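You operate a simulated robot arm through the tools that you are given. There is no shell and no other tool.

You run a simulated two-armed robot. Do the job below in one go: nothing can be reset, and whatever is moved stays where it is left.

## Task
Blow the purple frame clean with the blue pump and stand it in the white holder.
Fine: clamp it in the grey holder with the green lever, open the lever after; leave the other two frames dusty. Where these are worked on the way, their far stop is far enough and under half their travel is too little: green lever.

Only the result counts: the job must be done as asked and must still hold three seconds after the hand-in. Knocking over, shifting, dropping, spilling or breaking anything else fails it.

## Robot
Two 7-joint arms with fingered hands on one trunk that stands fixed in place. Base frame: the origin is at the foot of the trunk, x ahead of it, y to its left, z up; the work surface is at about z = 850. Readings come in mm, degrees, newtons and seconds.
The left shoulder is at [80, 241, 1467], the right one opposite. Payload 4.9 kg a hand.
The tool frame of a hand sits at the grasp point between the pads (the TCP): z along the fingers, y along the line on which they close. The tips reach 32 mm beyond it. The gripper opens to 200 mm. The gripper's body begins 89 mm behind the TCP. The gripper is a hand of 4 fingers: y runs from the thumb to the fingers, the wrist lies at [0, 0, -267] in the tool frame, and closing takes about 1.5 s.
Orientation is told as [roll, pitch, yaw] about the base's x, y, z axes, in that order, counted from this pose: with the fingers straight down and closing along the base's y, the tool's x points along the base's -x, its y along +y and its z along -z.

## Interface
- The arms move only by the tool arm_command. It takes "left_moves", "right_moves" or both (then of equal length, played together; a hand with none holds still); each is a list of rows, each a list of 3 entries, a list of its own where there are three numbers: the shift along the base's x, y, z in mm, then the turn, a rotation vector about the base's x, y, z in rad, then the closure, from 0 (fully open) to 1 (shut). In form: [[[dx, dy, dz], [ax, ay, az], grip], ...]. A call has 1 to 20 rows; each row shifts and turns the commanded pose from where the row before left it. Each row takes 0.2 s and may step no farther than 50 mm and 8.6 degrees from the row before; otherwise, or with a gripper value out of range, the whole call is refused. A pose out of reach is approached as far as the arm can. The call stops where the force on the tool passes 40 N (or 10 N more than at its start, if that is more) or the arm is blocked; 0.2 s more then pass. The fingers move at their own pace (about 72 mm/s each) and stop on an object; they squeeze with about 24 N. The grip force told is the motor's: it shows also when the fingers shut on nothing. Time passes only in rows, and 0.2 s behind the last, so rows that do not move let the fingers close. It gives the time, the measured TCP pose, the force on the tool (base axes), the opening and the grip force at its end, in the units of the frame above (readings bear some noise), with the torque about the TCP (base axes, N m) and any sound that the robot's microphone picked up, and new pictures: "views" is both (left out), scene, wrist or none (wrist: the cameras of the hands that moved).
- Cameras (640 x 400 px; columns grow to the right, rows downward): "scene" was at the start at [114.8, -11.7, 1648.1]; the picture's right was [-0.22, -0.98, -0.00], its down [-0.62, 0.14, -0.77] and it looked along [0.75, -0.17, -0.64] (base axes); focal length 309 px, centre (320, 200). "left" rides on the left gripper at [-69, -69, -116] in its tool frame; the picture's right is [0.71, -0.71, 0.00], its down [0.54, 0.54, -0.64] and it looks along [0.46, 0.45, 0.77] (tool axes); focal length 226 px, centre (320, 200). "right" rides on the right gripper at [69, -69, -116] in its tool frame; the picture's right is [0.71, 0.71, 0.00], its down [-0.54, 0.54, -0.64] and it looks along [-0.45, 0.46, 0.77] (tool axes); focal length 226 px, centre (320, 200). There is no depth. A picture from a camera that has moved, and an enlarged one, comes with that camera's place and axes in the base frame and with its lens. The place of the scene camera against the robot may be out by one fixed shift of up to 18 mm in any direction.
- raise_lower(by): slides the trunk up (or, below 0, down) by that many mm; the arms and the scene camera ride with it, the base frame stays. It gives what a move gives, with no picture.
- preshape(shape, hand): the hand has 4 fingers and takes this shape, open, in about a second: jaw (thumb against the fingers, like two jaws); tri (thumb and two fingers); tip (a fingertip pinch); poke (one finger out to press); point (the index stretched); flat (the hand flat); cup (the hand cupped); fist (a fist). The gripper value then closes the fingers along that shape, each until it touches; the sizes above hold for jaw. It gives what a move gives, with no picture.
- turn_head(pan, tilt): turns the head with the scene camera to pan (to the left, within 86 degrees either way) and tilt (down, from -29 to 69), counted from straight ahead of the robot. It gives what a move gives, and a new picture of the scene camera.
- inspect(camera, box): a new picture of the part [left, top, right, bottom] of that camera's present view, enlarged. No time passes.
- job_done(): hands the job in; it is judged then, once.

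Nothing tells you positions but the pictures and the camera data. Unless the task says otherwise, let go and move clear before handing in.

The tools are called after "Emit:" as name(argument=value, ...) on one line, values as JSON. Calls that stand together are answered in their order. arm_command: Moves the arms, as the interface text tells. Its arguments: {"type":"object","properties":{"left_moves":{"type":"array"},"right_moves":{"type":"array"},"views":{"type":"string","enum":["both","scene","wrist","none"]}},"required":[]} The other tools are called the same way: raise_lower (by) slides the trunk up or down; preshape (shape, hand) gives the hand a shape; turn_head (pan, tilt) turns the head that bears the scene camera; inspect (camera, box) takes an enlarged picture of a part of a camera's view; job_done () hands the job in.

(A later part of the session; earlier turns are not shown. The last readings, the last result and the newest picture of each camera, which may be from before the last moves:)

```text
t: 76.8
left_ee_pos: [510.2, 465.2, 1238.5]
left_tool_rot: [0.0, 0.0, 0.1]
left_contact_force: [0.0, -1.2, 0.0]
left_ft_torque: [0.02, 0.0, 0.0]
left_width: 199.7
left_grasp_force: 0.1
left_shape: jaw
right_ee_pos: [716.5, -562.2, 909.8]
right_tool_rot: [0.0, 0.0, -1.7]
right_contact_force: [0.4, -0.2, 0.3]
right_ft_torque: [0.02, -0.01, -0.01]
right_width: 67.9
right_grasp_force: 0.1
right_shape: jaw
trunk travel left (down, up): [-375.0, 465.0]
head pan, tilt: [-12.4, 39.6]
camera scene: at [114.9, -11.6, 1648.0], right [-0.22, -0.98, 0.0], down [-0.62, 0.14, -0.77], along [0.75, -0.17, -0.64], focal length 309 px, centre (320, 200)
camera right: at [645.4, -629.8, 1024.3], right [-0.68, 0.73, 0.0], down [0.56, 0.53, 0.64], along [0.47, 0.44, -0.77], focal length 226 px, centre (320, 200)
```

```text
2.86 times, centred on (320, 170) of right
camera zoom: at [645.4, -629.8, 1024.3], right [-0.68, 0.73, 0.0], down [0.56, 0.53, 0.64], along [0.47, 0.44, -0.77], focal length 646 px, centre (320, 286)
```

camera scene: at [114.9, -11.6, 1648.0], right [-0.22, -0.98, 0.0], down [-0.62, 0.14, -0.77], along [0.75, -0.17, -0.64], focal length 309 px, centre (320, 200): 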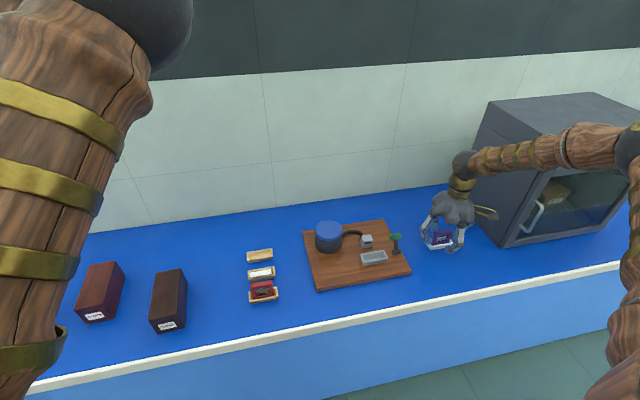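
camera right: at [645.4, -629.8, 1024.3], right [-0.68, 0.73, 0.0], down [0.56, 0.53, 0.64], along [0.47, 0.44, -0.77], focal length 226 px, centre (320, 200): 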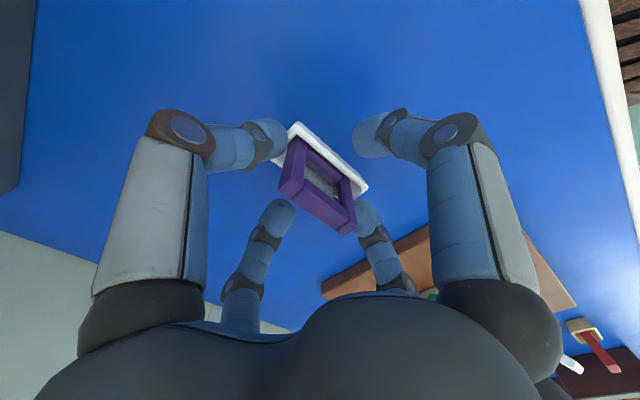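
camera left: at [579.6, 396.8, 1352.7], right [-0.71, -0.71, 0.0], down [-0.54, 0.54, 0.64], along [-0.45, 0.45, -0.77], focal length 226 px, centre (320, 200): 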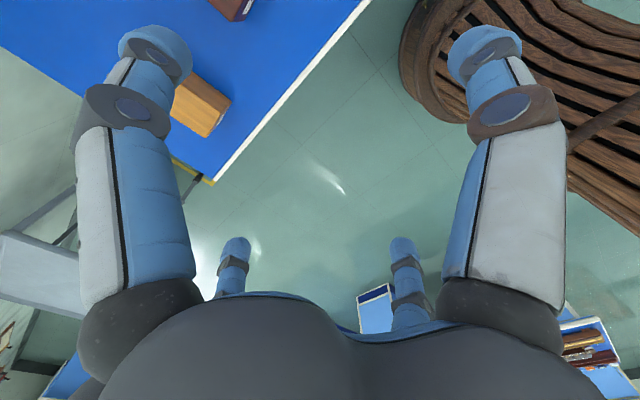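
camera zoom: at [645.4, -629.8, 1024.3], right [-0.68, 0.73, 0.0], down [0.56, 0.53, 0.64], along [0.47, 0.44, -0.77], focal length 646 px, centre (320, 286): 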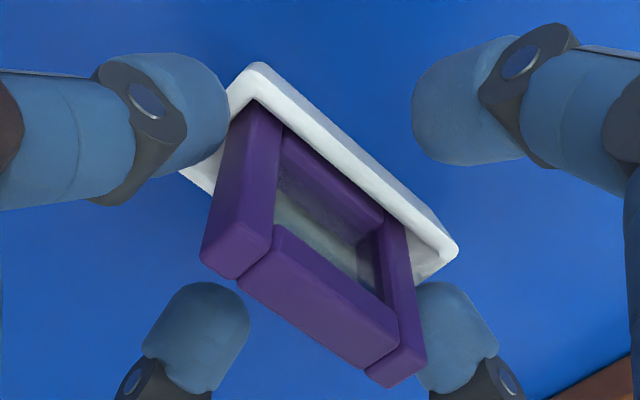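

The frame stands alone in the white holder. I open a little more and rise clear.

Emit:
arm_command(right_moves=[[[0, 0, 0], [0, 0, 0], 0.6], [[0, 0, 0], [0, 0, 0], 0.58], [[0, 0, 8], [0, 0, 0], 0.58], [[0, 0, 15], [0, 0, 0], 0.58], [[0, 0, 20], [0, 0, 0], 0.58], [[0, 0, 30], [0, 0, 0], 0.58], [[0, 0, 40], [0, 0, 0], 0.58], [[0, 0, 40], [0, 0, 0], 0.58], [[0, 0, 40], [0, 0, 0], 0.58], [[0, 0, 0], [0, 0, 0.03], 0.58]], views="both")

Emit:
inspect(camera="scene", box=[400, 200, 490, 270])

Emit:
inspect(camera="right", box=[240, 40, 400, 180])

```text
t: 79.0
left_ee_pos: [509.7, 463.9, 1237.2]
left_tool_rot: [0.1, 0.0, -0.1]
left_contact_force: [0.1, 0.4, -0.7]
left_ft_torque: [0.01, 0.01, 0.0]
left_width: 199.8
left_grasp_force: 0.1
left_shape: jaw
right_ee_pos: [716.3, -562.1, 1101.8]
right_tool_rot: [-0.1, 0.0, 0.0]
right_contact_force: [0.4, -0.1, 0.9]
right_ft_torque: [0.02, 0.01, 0.01]
right_width: 83.5
right_grasp_force: 0.0
right_shape: jaw
trunk travel left (down, up): [-375.0, 465.0]
head pan, tilt: [-12.4, 39.6]
camera scene: at [115.2, -12.0, 1648.0], right [-0.22, -0.98, 0.0], down [-0.62, 0.14, -0.77], along [0.75, -0.17, -0.64], focal length 309 px, centre (320, 200)
camera right: at [647.6, -631.7, 1217.8], right [-0.71, 0.71, 0.0], down [0.54, 0.54, 0.64], along [0.45, 0.45, -0.77], focal length 226 px, centre (320, 200)
```

scene: 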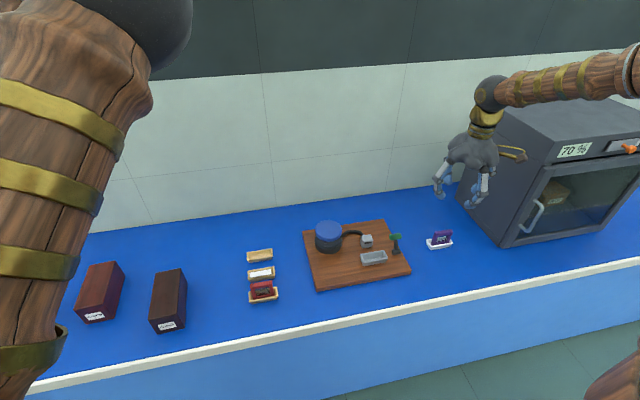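
right: 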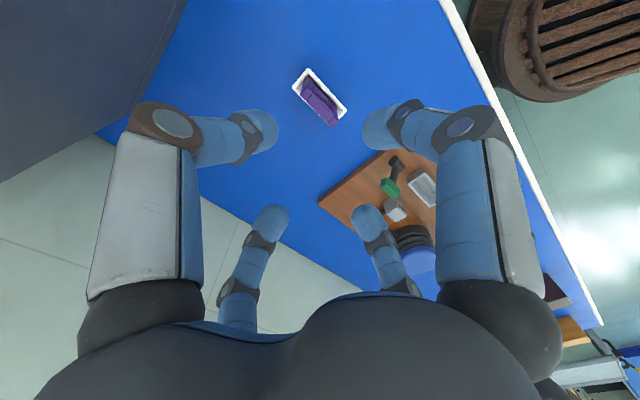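

```text
5.71 times, centred on (445, 235) of scene
camera zoom: at [115.2, -12.0, 1648.0], right [-0.22, -0.98, 0.0], down [-0.62, 0.14, -0.77], along [0.75, -0.17, -0.64], focal length 1766 px, centre (-394, 0)
```

zoom: 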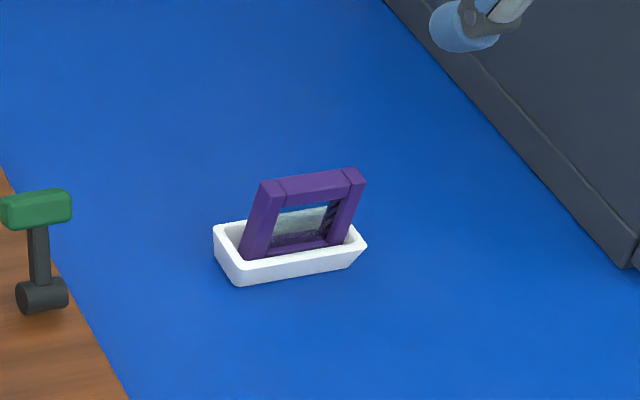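

```text
2.86 times, centred on (320, 110) of right
camera zoom: at [647.6, -631.7, 1217.8], right [-0.71, 0.71, 0.0], down [0.54, 0.54, 0.64], along [0.45, 0.45, -0.77], focal length 646 px, centre (320, 457)
```

zoom: 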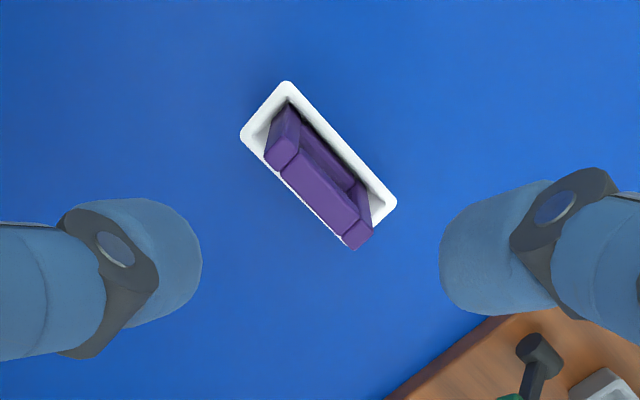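

The purple frame stands upright in the white holder. Now I go to the white dusty frame that was tipped and measure how it lies, to stand it back up.

Emit:
arm_command(right_moves=[[[0, 45, 0], [0, 0, 0], 0.58], [[0, 45, 0], [0, 0, 0], 0.58], [[0, 45, 0], [0, 0, 0], 0.58], [[0, 45, 0], [0, 0, 0], 0.58], [[0, 45, 0], [0, 0, 0], 0.58], [[0, 45, 0], [0, 0, 0], 0.58], [[0, 45, 0], [0, 0, 0], 0.58], [[0, 45, 0], [0, 0, 0], 0.58], [[0, 45, 0], [0, 0, 0], 0.58], [[0, 45, 0], [0, 0, 0], 0.58], [[0, 45, 0], [0, 0, 0], 0.58], [[0, 45, 0], [0, 0, 0], 0.58], [[-6, 42, 0], [0, 0, 0], 0.58], [[0, 0, 0], [0, 0, 0], 0.58]], views="both")

Emit:
inspect(camera="right", box=[220, 20, 420, 170])

Emit:
inspect(camera="scene", box=[230, 235, 300, 305])

```text
t: 82.0
left_ee_pos: [509.3, 463.9, 1238.4]
left_tool_rot: [-0.1, 0.0, -0.1]
left_contact_force: [-0.7, 0.3, 0.2]
left_ft_torque: [-0.02, 0.01, -0.02]
left_width: 200.2
left_grasp_force: 0.1
left_shape: jaw
right_ee_pos: [710.8, 19.2, 1101.5]
right_tool_rot: [-0.1, 0.0, -0.1]
right_contact_force: [-0.5, -0.3, 0.4]
right_ft_torque: [0.06, -0.03, 0.0]
right_width: 83.8
right_grasp_force: 0.1
right_shape: jaw
trunk travel left (down, up): [-375.0, 465.0]
head pan, tilt: [-12.4, 39.6]
camera scene: at [114.8, -12.4, 1648.1], right [-0.22, -0.98, 0.0], down [-0.62, 0.14, -0.77], along [0.75, -0.17, -0.64], focal length 309 px, centre (320, 200)
camera right: at [641.0, -50.8, 1216.8], right [-0.71, 0.71, 0.0], down [0.54, 0.54, 0.64], along [0.46, 0.45, -0.77], focal length 226 px, centre (320, 200)
```

scene: 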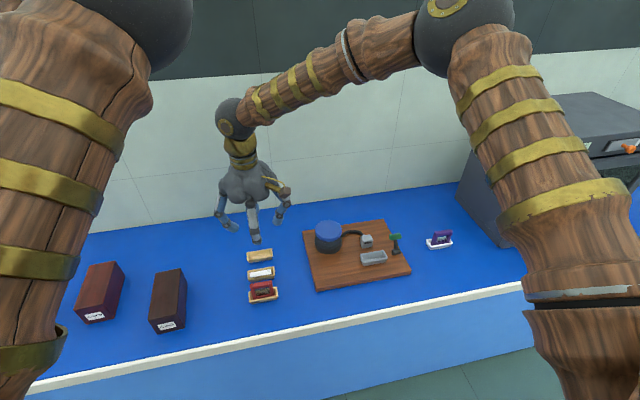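
right: 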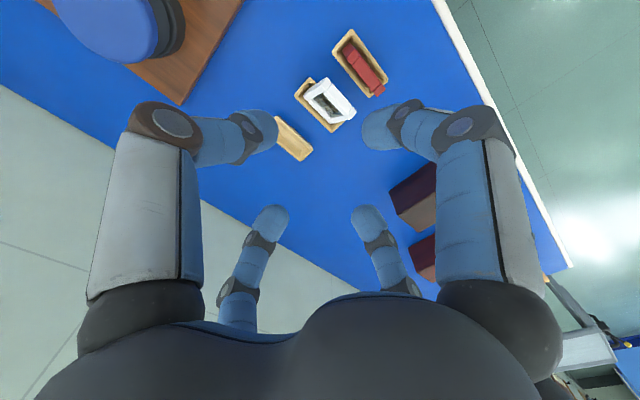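

```text
2.67 times, centred on (320, 95) of right
camera zoom: at [641.0, -50.8, 1216.8], right [-0.71, 0.71, 0.0], down [0.54, 0.54, 0.64], along [0.46, 0.45, -0.77], focal length 603 px, centre (320, 480)
```

zoom: 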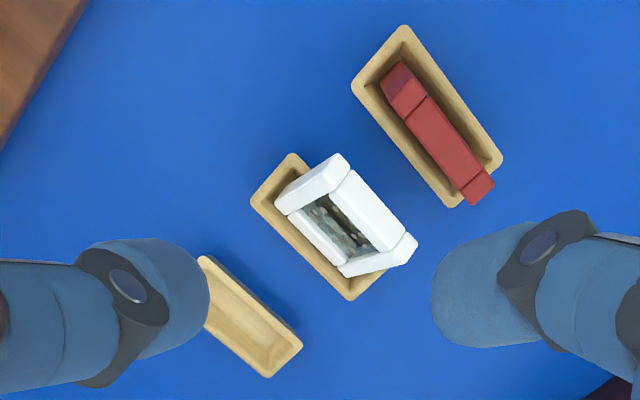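

```text
5.71 times, centred on (265, 270) of scene
camera zoom: at [114.8, -12.4, 1648.1], right [-0.22, -0.98, 0.0], down [-0.62, 0.14, -0.77], along [0.75, -0.17, -0.64], focal length 1766 px, centre (634, -200)
```

zoom: 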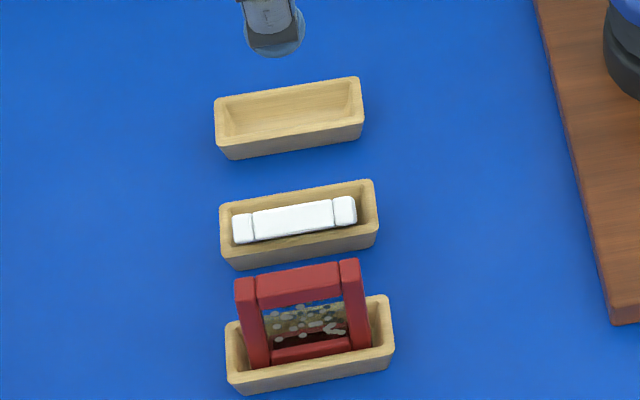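

Emit:
inspect(camera="right", box=[290, 70, 370, 140])

Emit:
inspect(camera="scene", box=[240, 255, 290, 305])

```text
5.71 times, centred on (330, 105) of right
camera zoom: at [641.0, -50.8, 1216.8], right [-0.71, 0.71, 0.0], down [0.54, 0.54, 0.64], along [0.46, 0.45, -0.77], focal length 1292 px, centre (263, 743)
```

zoom: 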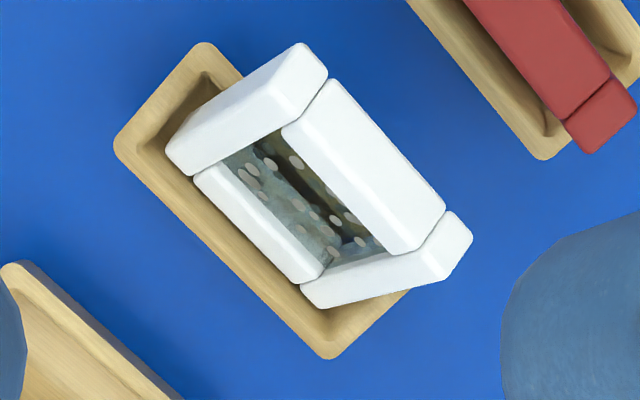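

```text
8.00 times, centred on (265, 280) of scene
camera zoom: at [114.8, -12.4, 1648.1], right [-0.22, -0.98, 0.0], down [-0.62, 0.14, -0.77], along [0.75, -0.17, -0.64], focal length 2473 px, centre (760, -440)
```

zoom: 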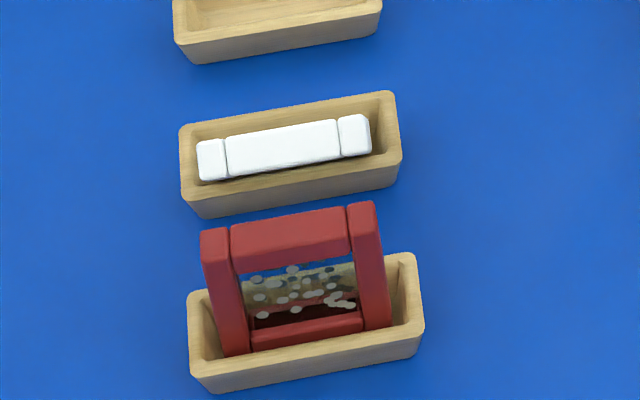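

The white frame leans about 40° toward -x (top edge near x 681–692, z 902–911), in its tray, which hasn't shifted. I need a slim single finger to push it back up without touching the red frame, so I'll look at the point shape up here in free air.

Emit:
preshape(hand="right", shape="point")

Emit:
arm_command(right_moves=[[[0, 0, 30], [0, 0, 0], 0], [[0, 0, 0], [0, 0, 0], 0], [[0, 0, 0], [0, 0, 0], 0]], views="both")

Emit:
inspect(camera="scene", box=[180, 100, 320, 260])

```text
t: 82.9
left_ee_pos: [509.7, 464.3, 1238.1]
left_tool_rot: [0.0, 0.0, 0.1]
left_contact_force: [0.0, 0.3, -0.2]
left_ft_torque: [-0.02, 0.02, 0.01]
left_width: 200.0
left_grasp_force: 0.1
left_shape: jaw
right_ee_pos: [710.0, 18.9, 1100.6]
right_tool_rot: [-0.1, 0.1, -0.1]
right_contact_force: [-0.8, 0.9, 0.2]
right_ft_torque: [0.0, -0.01, 0.02]
right_width: 0.0
right_grasp_force: 0.1
right_shape: point
trunk travel left (down, up): [-375.0, 465.0]
head pan, tilt: [-12.4, 39.6]
```

```text
t: 83.7
left_ee_pos: [509.4, 464.1, 1236.0]
left_tool_rot: [0.0, 0.0, 0.0]
left_contact_force: [0.5, 0.1, -0.6]
left_ft_torque: [-0.03, 0.04, -0.02]
left_width: 199.9
left_grasp_force: 0.0
left_shape: jaw
right_ee_pos: [709.2, 18.4, 1131.4]
right_tool_rot: [-0.1, 0.0, -0.1]
right_contact_force: [0.8, 0.9, -0.2]
right_ft_torque: [0.01, 0.0, -0.01]
right_width: 0.0
right_grasp_force: 0.0
right_shape: point
trunk travel left (down, up): [-375.0, 465.0]
head pan, tilt: [-12.4, 39.6]
camera scene: at [115.7, -11.3, 1648.0], right [-0.22, -0.98, 0.0], down [-0.62, 0.14, -0.77], along [0.75, -0.17, -0.64], focal length 309 px, centre (320, 200)
camera right: at [641.5, -50.5, 1246.9], right [-0.71, 0.71, 0.0], down [0.54, 0.54, 0.64], along [0.46, 0.45, -0.77], focal length 226 px, centre (320, 200)
```

scene: 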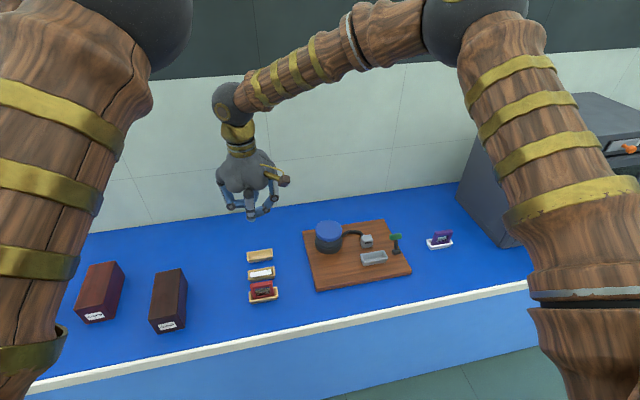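
right: 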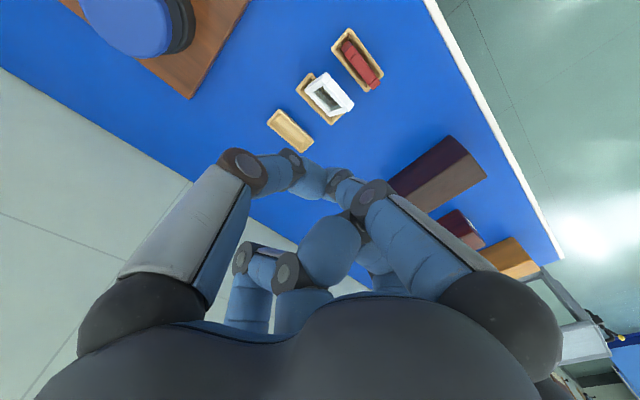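

```text
2.50 times, centred on (250, 180) of scene
camera zoom: at [115.7, -11.3, 1648.0], right [-0.22, -0.98, 0.0], down [-0.62, 0.14, -0.77], along [0.75, -0.17, -0.64], focal length 773 px, centre (495, 250)
```

zoom: 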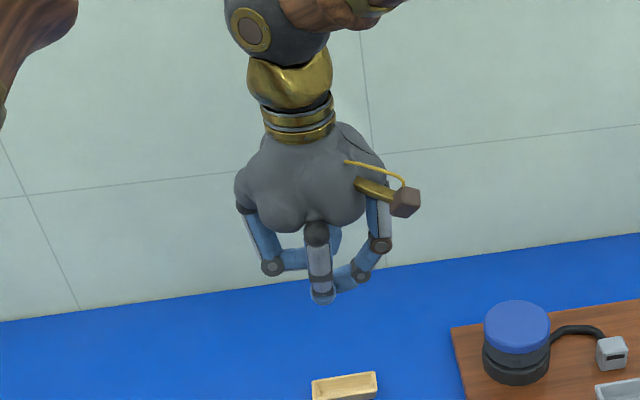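

The point shape folds too bulky for the narrow gap. Instead I'll use the tip pinch on the white frame's two ends (y 0 and 58): its outer fingers stick out at about ±100 mm in x and clear the red frame. I approach above at (692, 29).

Emit:
preshape(hand="right", shape="tip")

Emit:
arm_command(right_moves=[[[-9, 5.5, -20], [0, 0, 0], 0.6], [[-8, 5, -25], [0, 0, 0], 0.6], [[0, 0, -30], [0, 0, 0], 0.6], [[0, 0, -25], [0, 0, 0], 0.6], [[0, 0, -20], [0, 0, 0], 0.6], [[0, 0, -15], [0, 0, 0], 0.6], [[0, 0, 0], [0, 0, 0], 0.6], [[0, 0, 0], [0, 0, 0], 0.6]], views="both")

Emit:
inspect(camera="scene", box=[190, 150, 320, 310])

Emit:
inspect(camera="right", box=[180, 20, 460, 260])

```text
t: 84.6
left_ee_pos: [510.2, 463.8, 1237.2]
left_tool_rot: [0.1, -0.1, 0.1]
left_contact_force: [-0.4, 0.1, 0.0]
left_ft_torque: [-0.01, 0.01, -0.05]
left_width: 200.0
left_grasp_force: 0.1
left_shape: jaw
right_ee_pos: [709.7, 19.8, 1131.6]
right_tool_rot: [-0.1, 0.1, 0.0]
right_contact_force: [0.7, -0.8, -0.3]
right_ft_torque: [-0.02, -0.01, 0.06]
right_width: 199.8
right_grasp_force: 0.1
right_shape: tip
trunk travel left (down, up): [-375.0, 465.0]
head pan, tilt: [-12.4, 39.6]
```

```text
t: 86.4
left_ee_pos: [509.4, 464.5, 1238.1]
left_tool_rot: [0.0, 0.0, 0.0]
left_contact_force: [-0.1, -1.3, -0.2]
left_ft_torque: [0.02, -0.01, 0.01]
left_width: 200.0
left_grasp_force: 0.0
left_shape: jaw
right_ee_pos: [693.9, 30.0, 998.1]
right_tool_rot: [-0.1, 0.0, 0.0]
right_contact_force: [-0.3, -0.2, 1.0]
right_ft_torque: [-0.02, 0.0, -0.01]
right_width: 80.6
right_grasp_force: 0.0
right_shape: tip
trunk travel left (down, up): [-375.0, 465.0]
head pan, tilt: [-12.4, 39.6]
camera scene: at [114.8, -11.3, 1648.1], right [-0.22, -0.98, 0.0], down [-0.62, 0.14, -0.77], along [0.75, -0.17, -0.64], focal length 309 px, centre (320, 200)
camera right: at [624.7, -39.6, 1112.5], right [-0.71, 0.71, 0.0], down [0.54, 0.54, 0.64], along [0.46, 0.45, -0.77], focal length 226 px, centre (320, 200)
```

scene: 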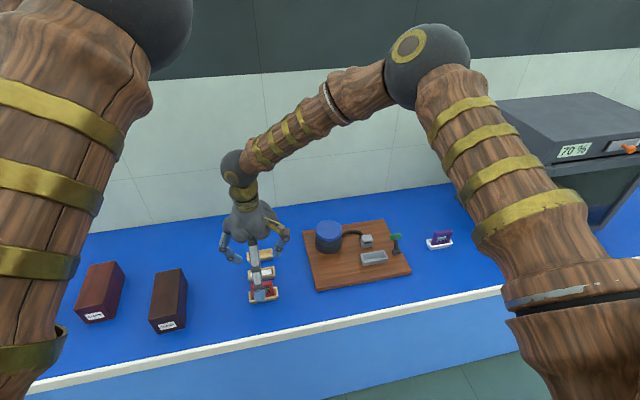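
right: 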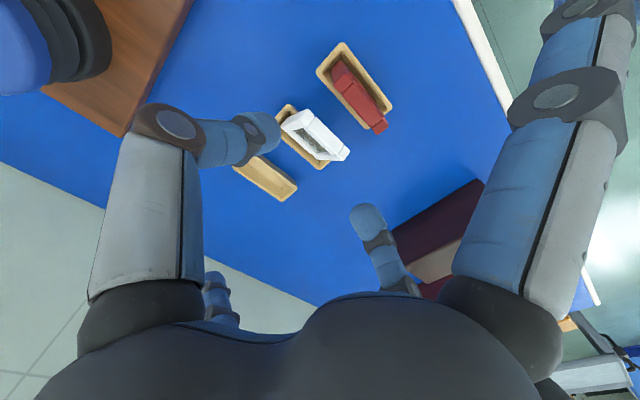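

```text
2.50 times, centred on (255, 230) of scene
camera zoom: at [114.8, -11.3, 1648.1], right [-0.22, -0.98, 0.0], down [-0.62, 0.14, -0.77], along [0.75, -0.17, -0.64], focal length 773 px, centre (482, 125)
```

zoom: 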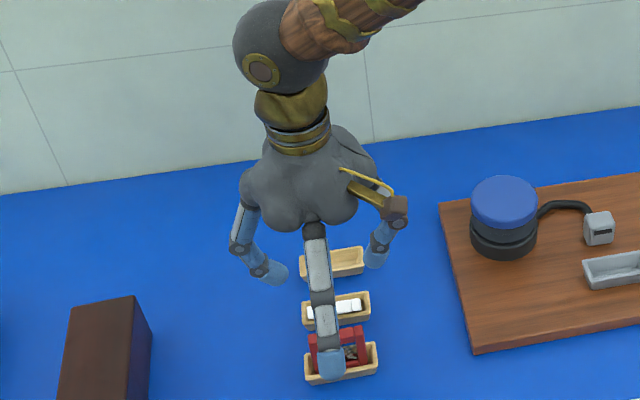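

```text
1.67 times, centred on (320, 140) of right
camera zoom: at [624.7, -39.6, 1112.5], right [-0.71, 0.71, 0.0], down [0.54, 0.54, 0.64], along [0.46, 0.45, -0.77], focal length 377 px, centre (320, 300)
```

zoom: 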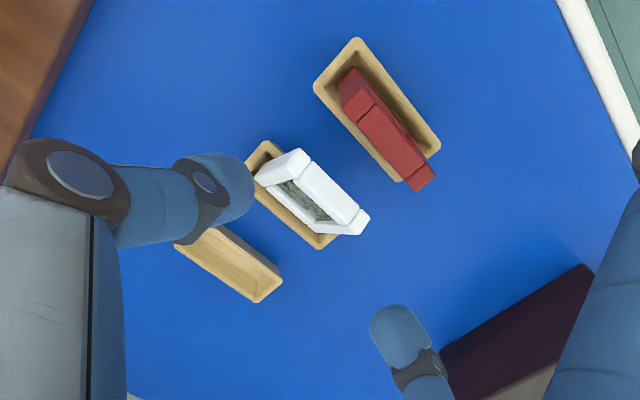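

The outer fingers are spread wide and stay clear of the red frame and trays. I descend to straddle the leaning frame's ends.

Emit:
arm_command(right_moves=[[[-1.5, -0.5, -20], [0, 0, 0], 0.6], [[0, 0, -20], [0, 0, 0], 0.6], [[0, 0, -15], [0, 0, 0], 0.6], [[0, 0, -10], [0, 0, 0], 0.6], [[0, 0, 0], [0, 0, 0], 0.6]], views="both")

Emit:
inspect(camera="scene", box=[200, 190, 310, 320])

Emit:
inspect(camera="right", box=[180, 60, 420, 260])

```text
t: 87.6
left_ee_pos: [510.2, 465.4, 1238.0]
left_tool_rot: [-0.1, 0.0, 0.0]
left_contact_force: [0.6, -0.2, -0.4]
left_ft_torque: [0.02, 0.02, 0.02]
left_width: 199.7
left_grasp_force: 0.1
left_shape: jaw
right_ee_pos: [693.2, 29.3, 932.0]
right_tool_rot: [0.0, 0.1, -0.1]
right_contact_force: [0.0, 0.6, 0.1]
right_ft_torque: [-0.01, 0.01, 0.02]
right_width: 80.5
right_grasp_force: 0.1
right_shape: tip
trunk travel left (down, up): [-375.0, 465.0]
head pan, tilt: [-12.4, 39.6]
camera scene: at [114.9, -11.4, 1648.1], right [-0.22, -0.98, 0.0], down [-0.62, 0.14, -0.77], along [0.75, -0.17, -0.64], focal length 309 px, centre (320, 200)
camera right: at [623.5, -40.2, 1047.3], right [-0.71, 0.71, 0.0], down [0.54, 0.54, 0.64], along [0.46, 0.45, -0.77], focal length 226 px, centre (320, 200)
```

scene: 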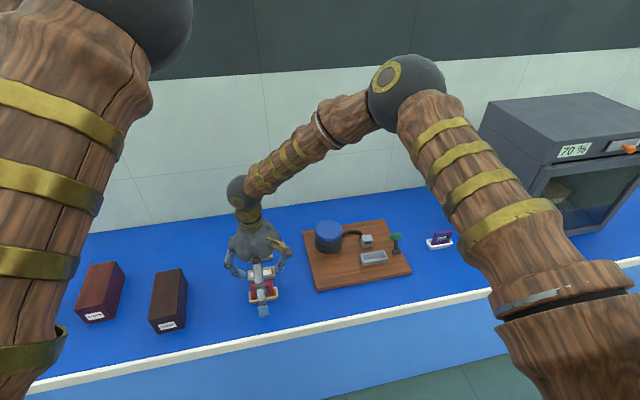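
right: 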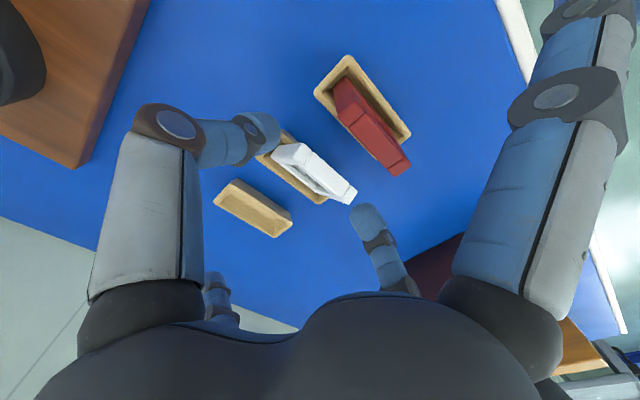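

```text
3.08 times, centred on (255, 255) of scene
camera zoom: at [114.9, -11.4, 1648.1], right [-0.22, -0.98, 0.0], down [-0.62, 0.14, -0.77], along [0.75, -0.17, -0.64], focal length 951 px, centre (520, 31)
```

zoom: 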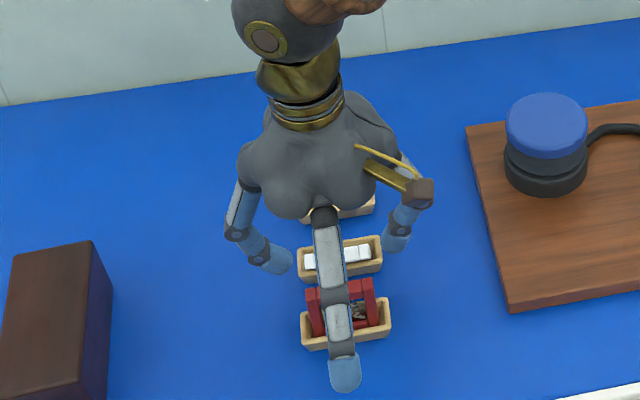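

```text
2.00 times, centred on (300, 160) of right
camera zoom: at [623.5, -40.2, 1047.3], right [-0.71, 0.71, 0.0], down [0.54, 0.54, 0.64], along [0.46, 0.45, -0.77], focal length 452 px, centre (360, 280)
```

zoom: 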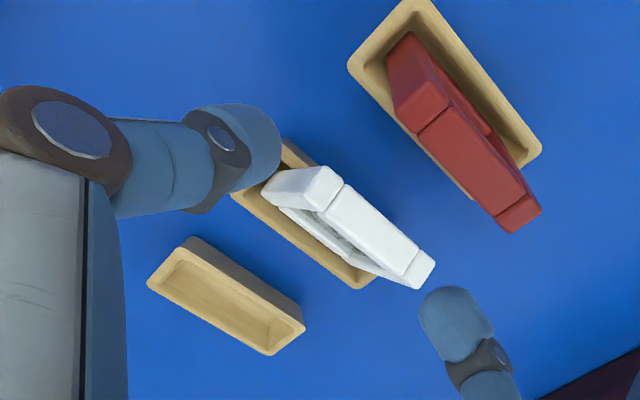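

Emit:
arm_command(right_moves=[[[-0.5, 0, -8], [0, 0, 0], 0.6], [[0, 0, -7], [0, 0, 0], 0.6], [[0, 0, 0], [0, 0, 0], 0.64]], views="wrist")

Emit:
inspect(camera="right", box=[220, 80, 420, 260])

Emit:
inspect(camera="scene", box=[220, 220, 300, 320])

```text
t: 88.4
left_ee_pos: [508.4, 464.7, 1238.2]
left_tool_rot: [0.0, 0.0, 0.0]
left_contact_force: [-0.4, -0.5, 0.3]
left_ft_torque: [-0.03, -0.01, 0.01]
left_width: 199.7
left_grasp_force: 0.0
left_shape: jaw
right_ee_pos: [691.4, 28.0, 916.2]
right_tool_rot: [-0.1, 0.1, -0.1]
right_contact_force: [0.0, -0.2, 0.3]
right_ft_torque: [0.01, -0.02, -0.02]
right_width: 72.5
right_grasp_force: 0.1
right_shape: tip
trunk travel left (down, up): [-375.0, 465.0]
head pan, tilt: [-12.4, 39.6]
camera right: at [622.9, -40.1, 1032.2], right [-0.71, 0.71, 0.0], down [0.54, 0.54, 0.64], along [0.46, 0.45, -0.77], focal length 226 px, centre (320, 200)
```

right: 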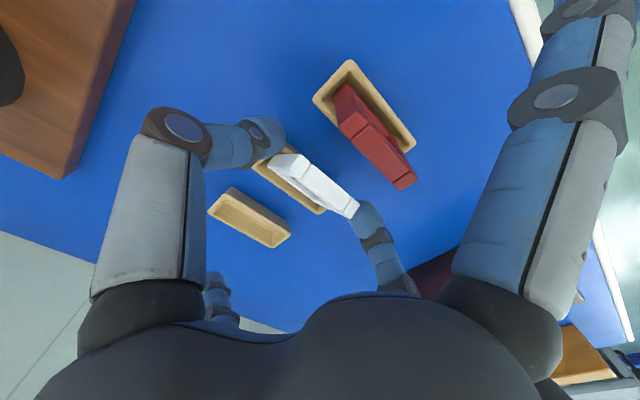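

```text
2.22 times, centred on (320, 170) of right
camera zoom: at [622.9, -40.1, 1032.2], right [-0.71, 0.71, 0.0], down [0.54, 0.54, 0.64], along [0.46, 0.45, -0.77], focal length 502 px, centre (320, 267)
```

zoom: 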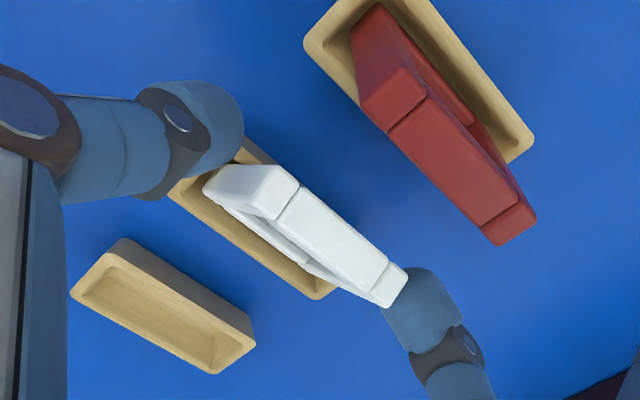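

```text
4.00 times, centred on (260, 270) of scene
camera zoom: at [114.7, -11.4, 1648.1], right [-0.22, -0.98, 0.0], down [-0.62, 0.14, -0.77], along [0.75, -0.17, -0.64], focal length 1236 px, centre (560, -80)
```

zoom: 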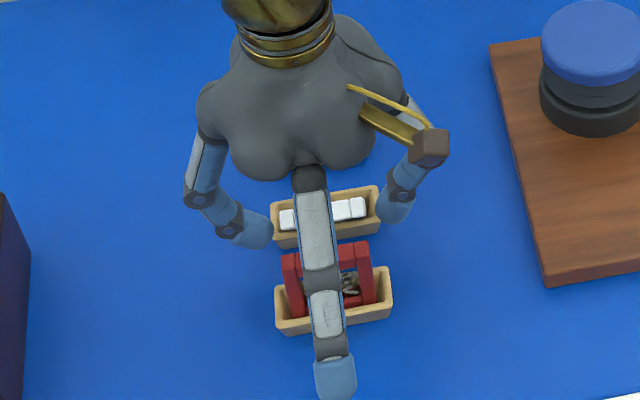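

The finger ends flank the white frame. I close the pinch.

Emit:
arm_command(right_moves=[[[0, 0, 0], [0, 0, 0], 0.7], [[0, 0, 0], [0, 0, 0], 0.75], [[0, 0, 0], [0, 0, 0], 1], [[0, 0, 0], [0, 0, 0], 1], [[0, 0, 0], [0, 0, 0], 1]], views="wrist")

Emit:
inspect(camera="right", box=[220, 80, 420, 260])

Emit:
inspect(camera="scene", box=[220, 220, 300, 320])

```text
t: 89.6
left_ee_pos: [510.5, 463.8, 1238.2]
left_tool_rot: [0.0, 0.1, 0.0]
left_contact_force: [0.6, 0.4, -0.6]
left_ft_torque: [-0.01, 0.01, 0.04]
left_width: 199.8
left_grasp_force: 0.1
left_shape: jaw
right_ee_pos: [691.5, 30.0, 917.2]
right_tool_rot: [-0.1, -0.1, 0.0]
right_contact_force: [-0.3, -0.6, 0.1]
right_ft_torque: [0.01, -0.05, -0.04]
right_width: 54.2
right_grasp_force: 24.2
right_shape: tip
trunk travel left (down, up): [-375.0, 465.0]
head pan, tilt: [-12.4, 39.6]
camera right: at [623.1, -40.0, 1032.2], right [-0.71, 0.71, 0.0], down [0.54, 0.54, 0.64], along [0.46, 0.45, -0.77], focal length 226 px, centre (320, 200)
```

right: 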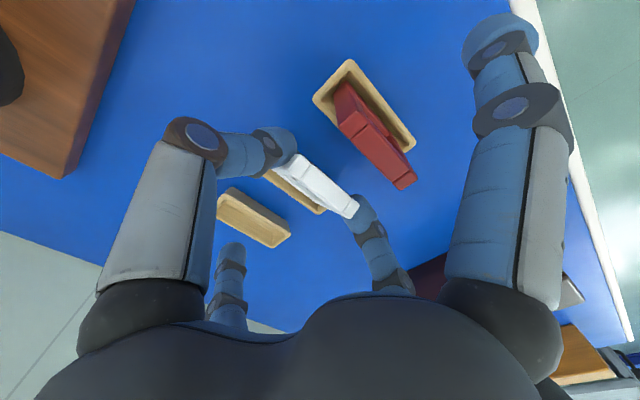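

```text
2.22 times, centred on (320, 170) of right
camera zoom: at [623.1, -40.0, 1032.2], right [-0.71, 0.71, 0.0], down [0.54, 0.54, 0.64], along [0.46, 0.45, -0.77], focal length 502 px, centre (320, 267)
```

zoom: 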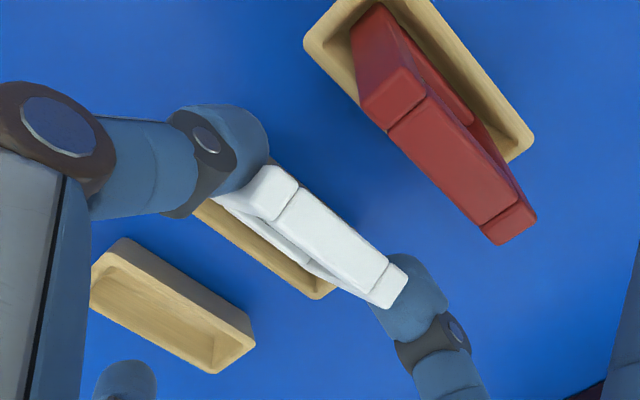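

```text
4.00 times, centred on (260, 270) of scene
camera zoom: at [115.0, -11.3, 1648.0], right [-0.22, -0.98, 0.0], down [-0.62, 0.14, -0.77], along [0.75, -0.17, -0.64], focal length 1236 px, centre (560, -80)
```

zoom: 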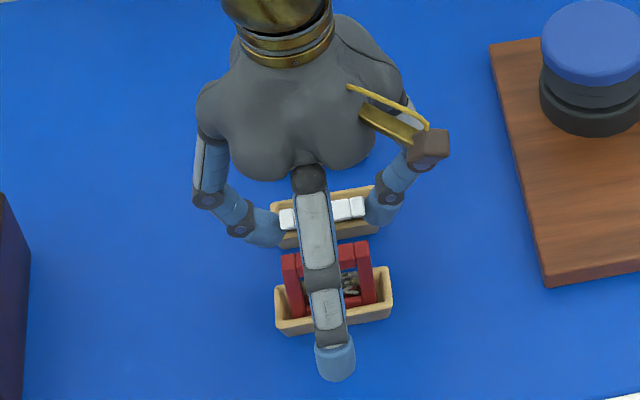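

Gripped at the ends (24 N). I lift a little and see whether it swings upright.

Emit:
arm_command(right_moves=[[[0, 0, 4], [0, 0, 0], 1], [[1, 0, 6], [0, 0, 0], 1], [[1, 0, 6], [0, 0, 0], 1], [[0, 0, 0], [0, 0, 0], 1]], views="wrist")

Emit:
inspect(camera="right", box=[220, 80, 420, 260])

Emit:
inspect(camera="scene", box=[220, 220, 300, 320])

```text
t: 90.6
left_ee_pos: [509.1, 464.7, 1237.8]
left_tool_rot: [0.0, 0.0, 0.0]
left_contact_force: [0.7, 0.3, -0.4]
left_ft_torque: [0.02, 0.01, -0.01]
left_width: 199.8
left_grasp_force: 0.2
left_shape: jaw
right_ee_pos: [694.5, 30.1, 932.3]
right_tool_rot: [0.0, 0.0, -0.1]
right_contact_force: [0.1, 0.0, -1.1]
right_ft_torque: [-0.03, 0.02, -0.03]
right_width: 53.9
right_grasp_force: 24.2
right_shape: tip
trunk travel left (down, up): [-375.0, 465.0]
head pan, tilt: [-12.4, 39.6]
camera right: at [625.1, -39.8, 1048.2], right [-0.71, 0.71, 0.0], down [0.54, 0.54, 0.64], along [0.46, 0.45, -0.77], focal length 226 px, centre (320, 200)
```

right: 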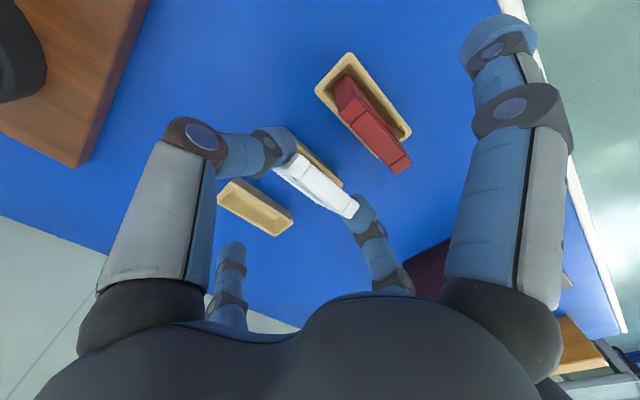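

```text
2.22 times, centred on (320, 170) of right
camera zoom: at [625.1, -39.8, 1048.2], right [-0.71, 0.71, 0.0], down [0.54, 0.54, 0.64], along [0.46, 0.45, -0.77], focal length 502 px, centre (320, 267)
```

zoom: 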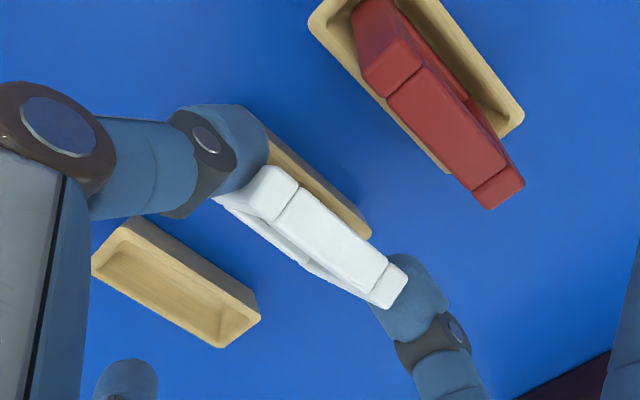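

```text
4.00 times, centred on (260, 270) of scene
camera zoom: at [115.1, -11.3, 1648.0], right [-0.22, -0.98, 0.0], down [-0.62, 0.14, -0.77], along [0.75, -0.17, -0.64], focal length 1236 px, centre (560, -80)
```

zoom: 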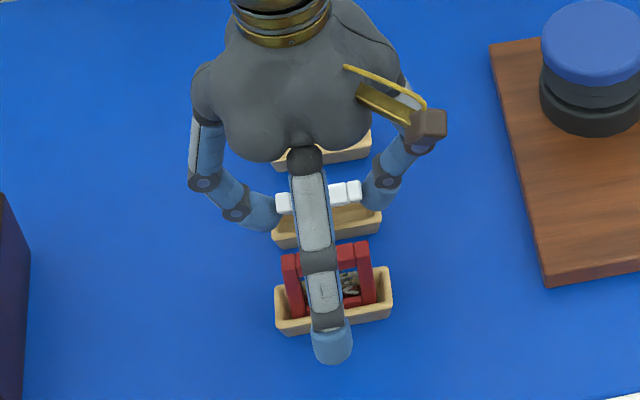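

The pinch holds the frame at the same 40° tilt. I'll lift it out and use the firmly fixed grey holder's -x rim as a gentle stop to push the frame's lower edge back, so it pivots upright between the fingertips. First up and over.

Emit:
arm_command(right_moves=[[[0, 0, 20], [0, 0, 0], 1], [[0, 0, 30], [0, 0, 0], 1], [[0, 0, 40], [0, 0, 0], 1], [[0, 0, 40], [0, 0, 0], 1], [[-8, -39, 0], [0, 0, 0], 1], [[-8, -39, 0], [0, 0, 0], 1], [[-8, -39, 0], [0, 0, 0], 1], [[-8, -39, 0], [0, 0, 0], 1], [[-8, -39, 0], [0, 0, 0], 1], [[-8, -39, 0], [0, 0, 0], 1], [[-8, -39, 0], [0, 0, 0], 1], [[-8, -39, 0], [0, 0, 0], 1], [[-10, -34, 0], [0, 0, 0], 1], [[0, 0, 0], [0, 0, 0], 1]], views="both")

Emit:
inspect(camera="right", box=[200, 60, 440, 260])

Emit:
inspect(camera="scene", box=[320, 150, 460, 300])

Emit:
inspect(camera="scene", box=[235, 240, 295, 305])

```text
t: 93.6
left_ee_pos: [510.9, 465.1, 1236.4]
left_tool_rot: [-0.1, 0.0, 0.0]
left_contact_force: [-0.2, -0.6, 0.0]
left_ft_torque: [-0.02, -0.01, 0.01]
left_width: 199.8
left_grasp_force: 0.1
left_shape: jaw
right_ee_pos: [619.8, -315.4, 1061.9]
right_tool_rot: [0.0, 0.1, 0.1]
right_contact_force: [-0.3, -1.2, -0.3]
right_ft_torque: [-0.03, -0.02, -0.02]
right_width: 54.0
right_grasp_force: 24.1
right_shape: tip
trunk travel left (down, up): [-375.0, 465.0]
head pan, tilt: [-12.4, 39.6]
camera scene: at [115.4, -10.6, 1648.0], right [-0.22, -0.98, 0.0], down [-0.62, 0.14, -0.77], along [0.75, -0.17, -0.64], focal length 309 px, centre (320, 200)
camera right: at [550.6, -384.9, 1177.1], right [-0.71, 0.71, 0.0], down [0.54, 0.54, 0.64], along [0.45, 0.46, -0.77], focal length 226 px, centre (320, 200)
```

scene: 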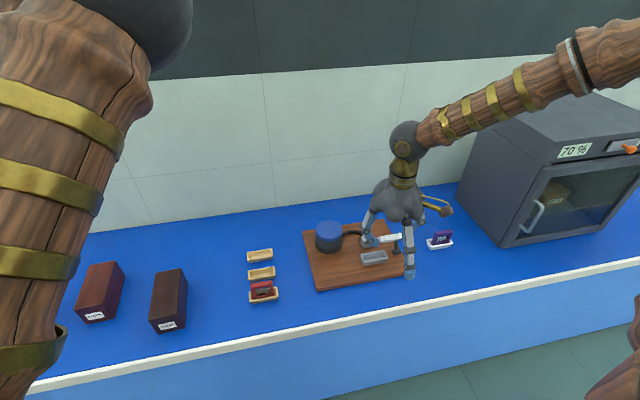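
right: 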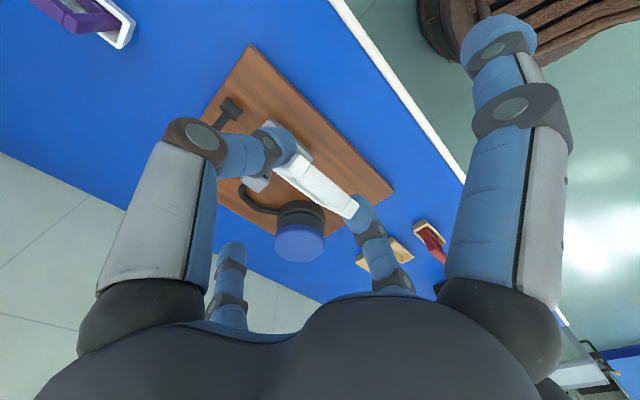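

```text
2.00 times, centred on (320, 160) of right
camera zoom: at [550.6, -384.9, 1177.1], right [-0.71, 0.71, 0.0], down [0.54, 0.54, 0.64], along [0.45, 0.46, -0.77], focal length 452 px, centre (320, 280)
```

zoom: 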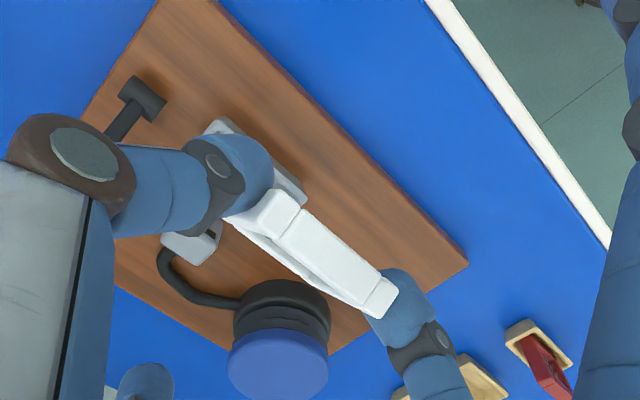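

```text
2.67 times, centred on (390, 225) of scene
camera zoom: at [115.4, -10.6, 1648.0], right [-0.22, -0.98, 0.0], down [-0.62, 0.14, -0.77], along [0.75, -0.17, -0.64], focal length 824 px, centre (133, 133)
```

zoom: 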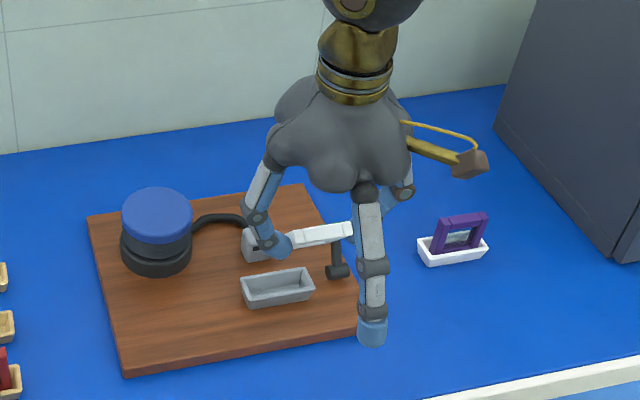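

```text
6.15 times, centred on (265, 272) of scene
camera zoom: at [115.4, -10.6, 1648.0], right [-0.22, -0.98, 0.0], down [-0.62, 0.14, -0.77], along [0.75, -0.17, -0.64], focal length 1902 px, centre (658, -246)
```

zoom: 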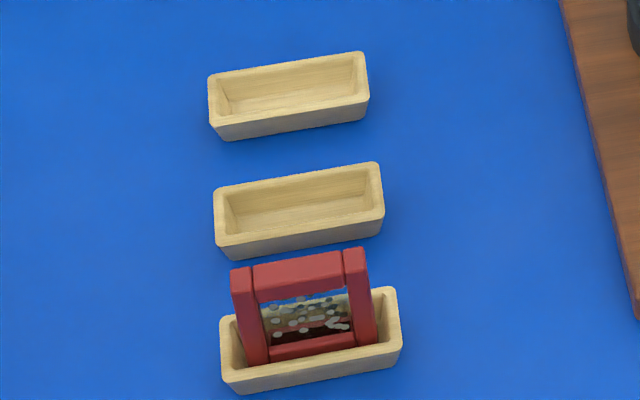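

Emit:
inspect(camera="scene", box=[410, 210, 480, 265])

```text
7.27 times, centred on (445, 238) of scene
camera zoom: at [115.4, -10.6, 1648.0], right [-0.22, -0.98, 0.0], down [-0.62, 0.14, -0.77], along [0.75, -0.17, -0.64], focal length 2248 px, centre (-589, -73)
```

zoom: 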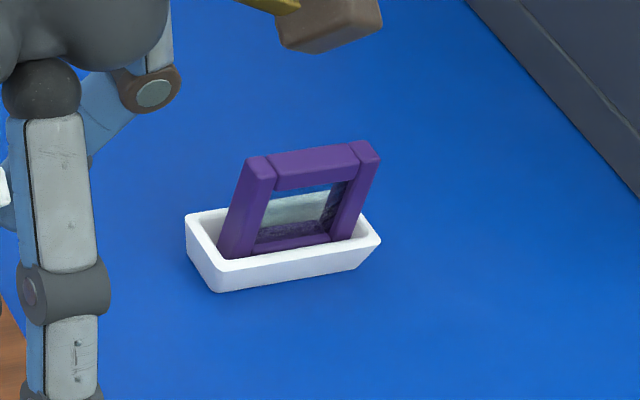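

The purple frame is still upright, and the trays are unmoved. I lower the tilted white frame just short of the grey holder's rim.

Emit:
arm_command(right_moves=[[[0, 0, -35], [0, 0, 0], 1], [[0, 0, -35], [0, 0, 0], 1], [[0, 0, -25], [0, 0, 0], 1], [[0, 0, -15], [0, 0, 0], 1], [[0, 0, -14], [0, 0, 0], 1], [[0, 0, 0], [0, 0, 0], 1]], views="both")

Emit:
inspect(camera="right", box=[220, 80, 420, 260])

Emit:
inspect(camera="scene", box=[330, 200, 430, 310])

```text
t: 95.0
left_ee_pos: [509.9, 463.2, 1238.0]
left_tool_rot: [0.0, -0.1, 0.0]
left_contact_force: [0.1, 1.2, 0.1]
left_ft_torque: [-0.04, -0.01, 0.02]
left_width: 200.0
left_grasp_force: 0.0
left_shape: jaw
right_ee_pos: [619.7, -316.5, 937.6]
right_tool_rot: [-0.1, -0.2, 0.0]
right_contact_force: [-0.1, 0.2, 0.4]
right_ft_torque: [-0.01, 0.01, 0.0]
right_width: 54.2
right_grasp_force: 24.4
right_shape: tip
trunk travel left (down, up): [-375.0, 465.0]
head pan, tilt: [-12.4, 39.6]
camera scene: at [114.5, -11.3, 1648.1], right [-0.22, -0.98, 0.0], down [-0.62, 0.14, -0.77], along [0.75, -0.17, -0.64], focal length 309 px, centre (320, 200)
camera right: at [550.7, -385.9, 1054.0], right [-0.71, 0.71, 0.0], down [0.54, 0.54, 0.64], along [0.46, 0.45, -0.77], focal length 226 px, centre (320, 200)
```

scene: 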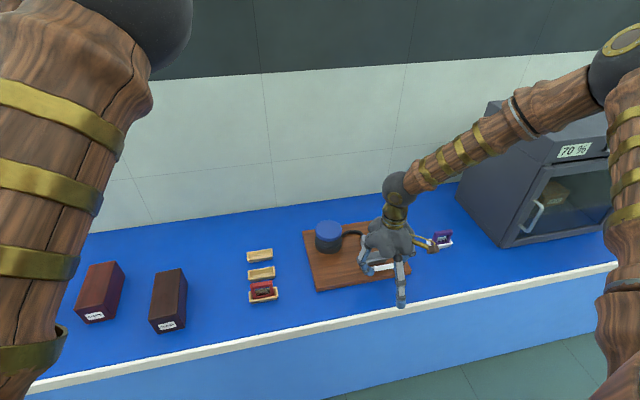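
right: 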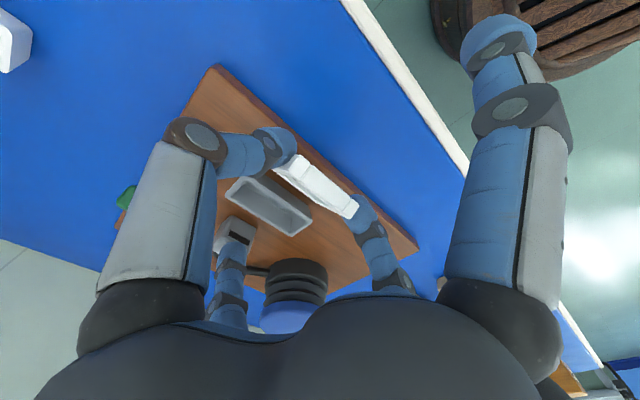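

```text
2.22 times, centred on (320, 170) of right
camera zoom: at [550.7, -385.9, 1054.0], right [-0.71, 0.71, 0.0], down [0.54, 0.54, 0.64], along [0.46, 0.45, -0.77], focal length 502 px, centre (320, 267)
```

zoom: 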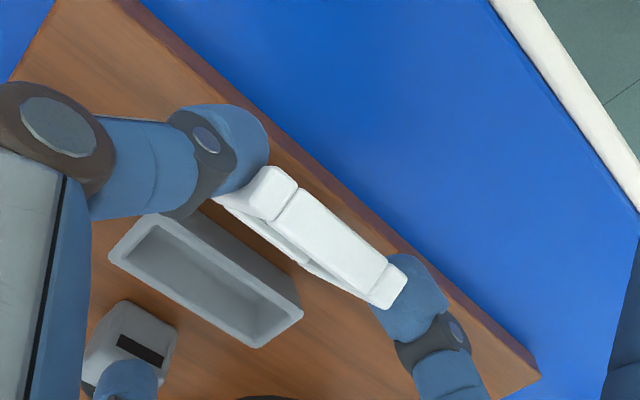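

```text
3.64 times, centred on (380, 255) of scene
camera zoom: at [114.5, -11.3, 1648.1], right [-0.22, -0.98, 0.0], down [-0.62, 0.14, -0.77], along [0.75, -0.17, -0.64], focal length 1124 px, centre (102, 0)
```

zoom: 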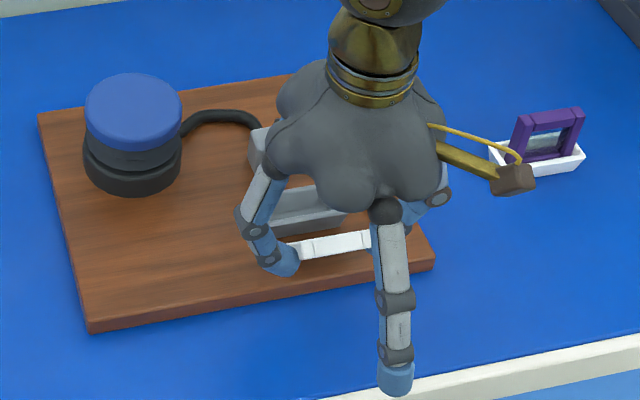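

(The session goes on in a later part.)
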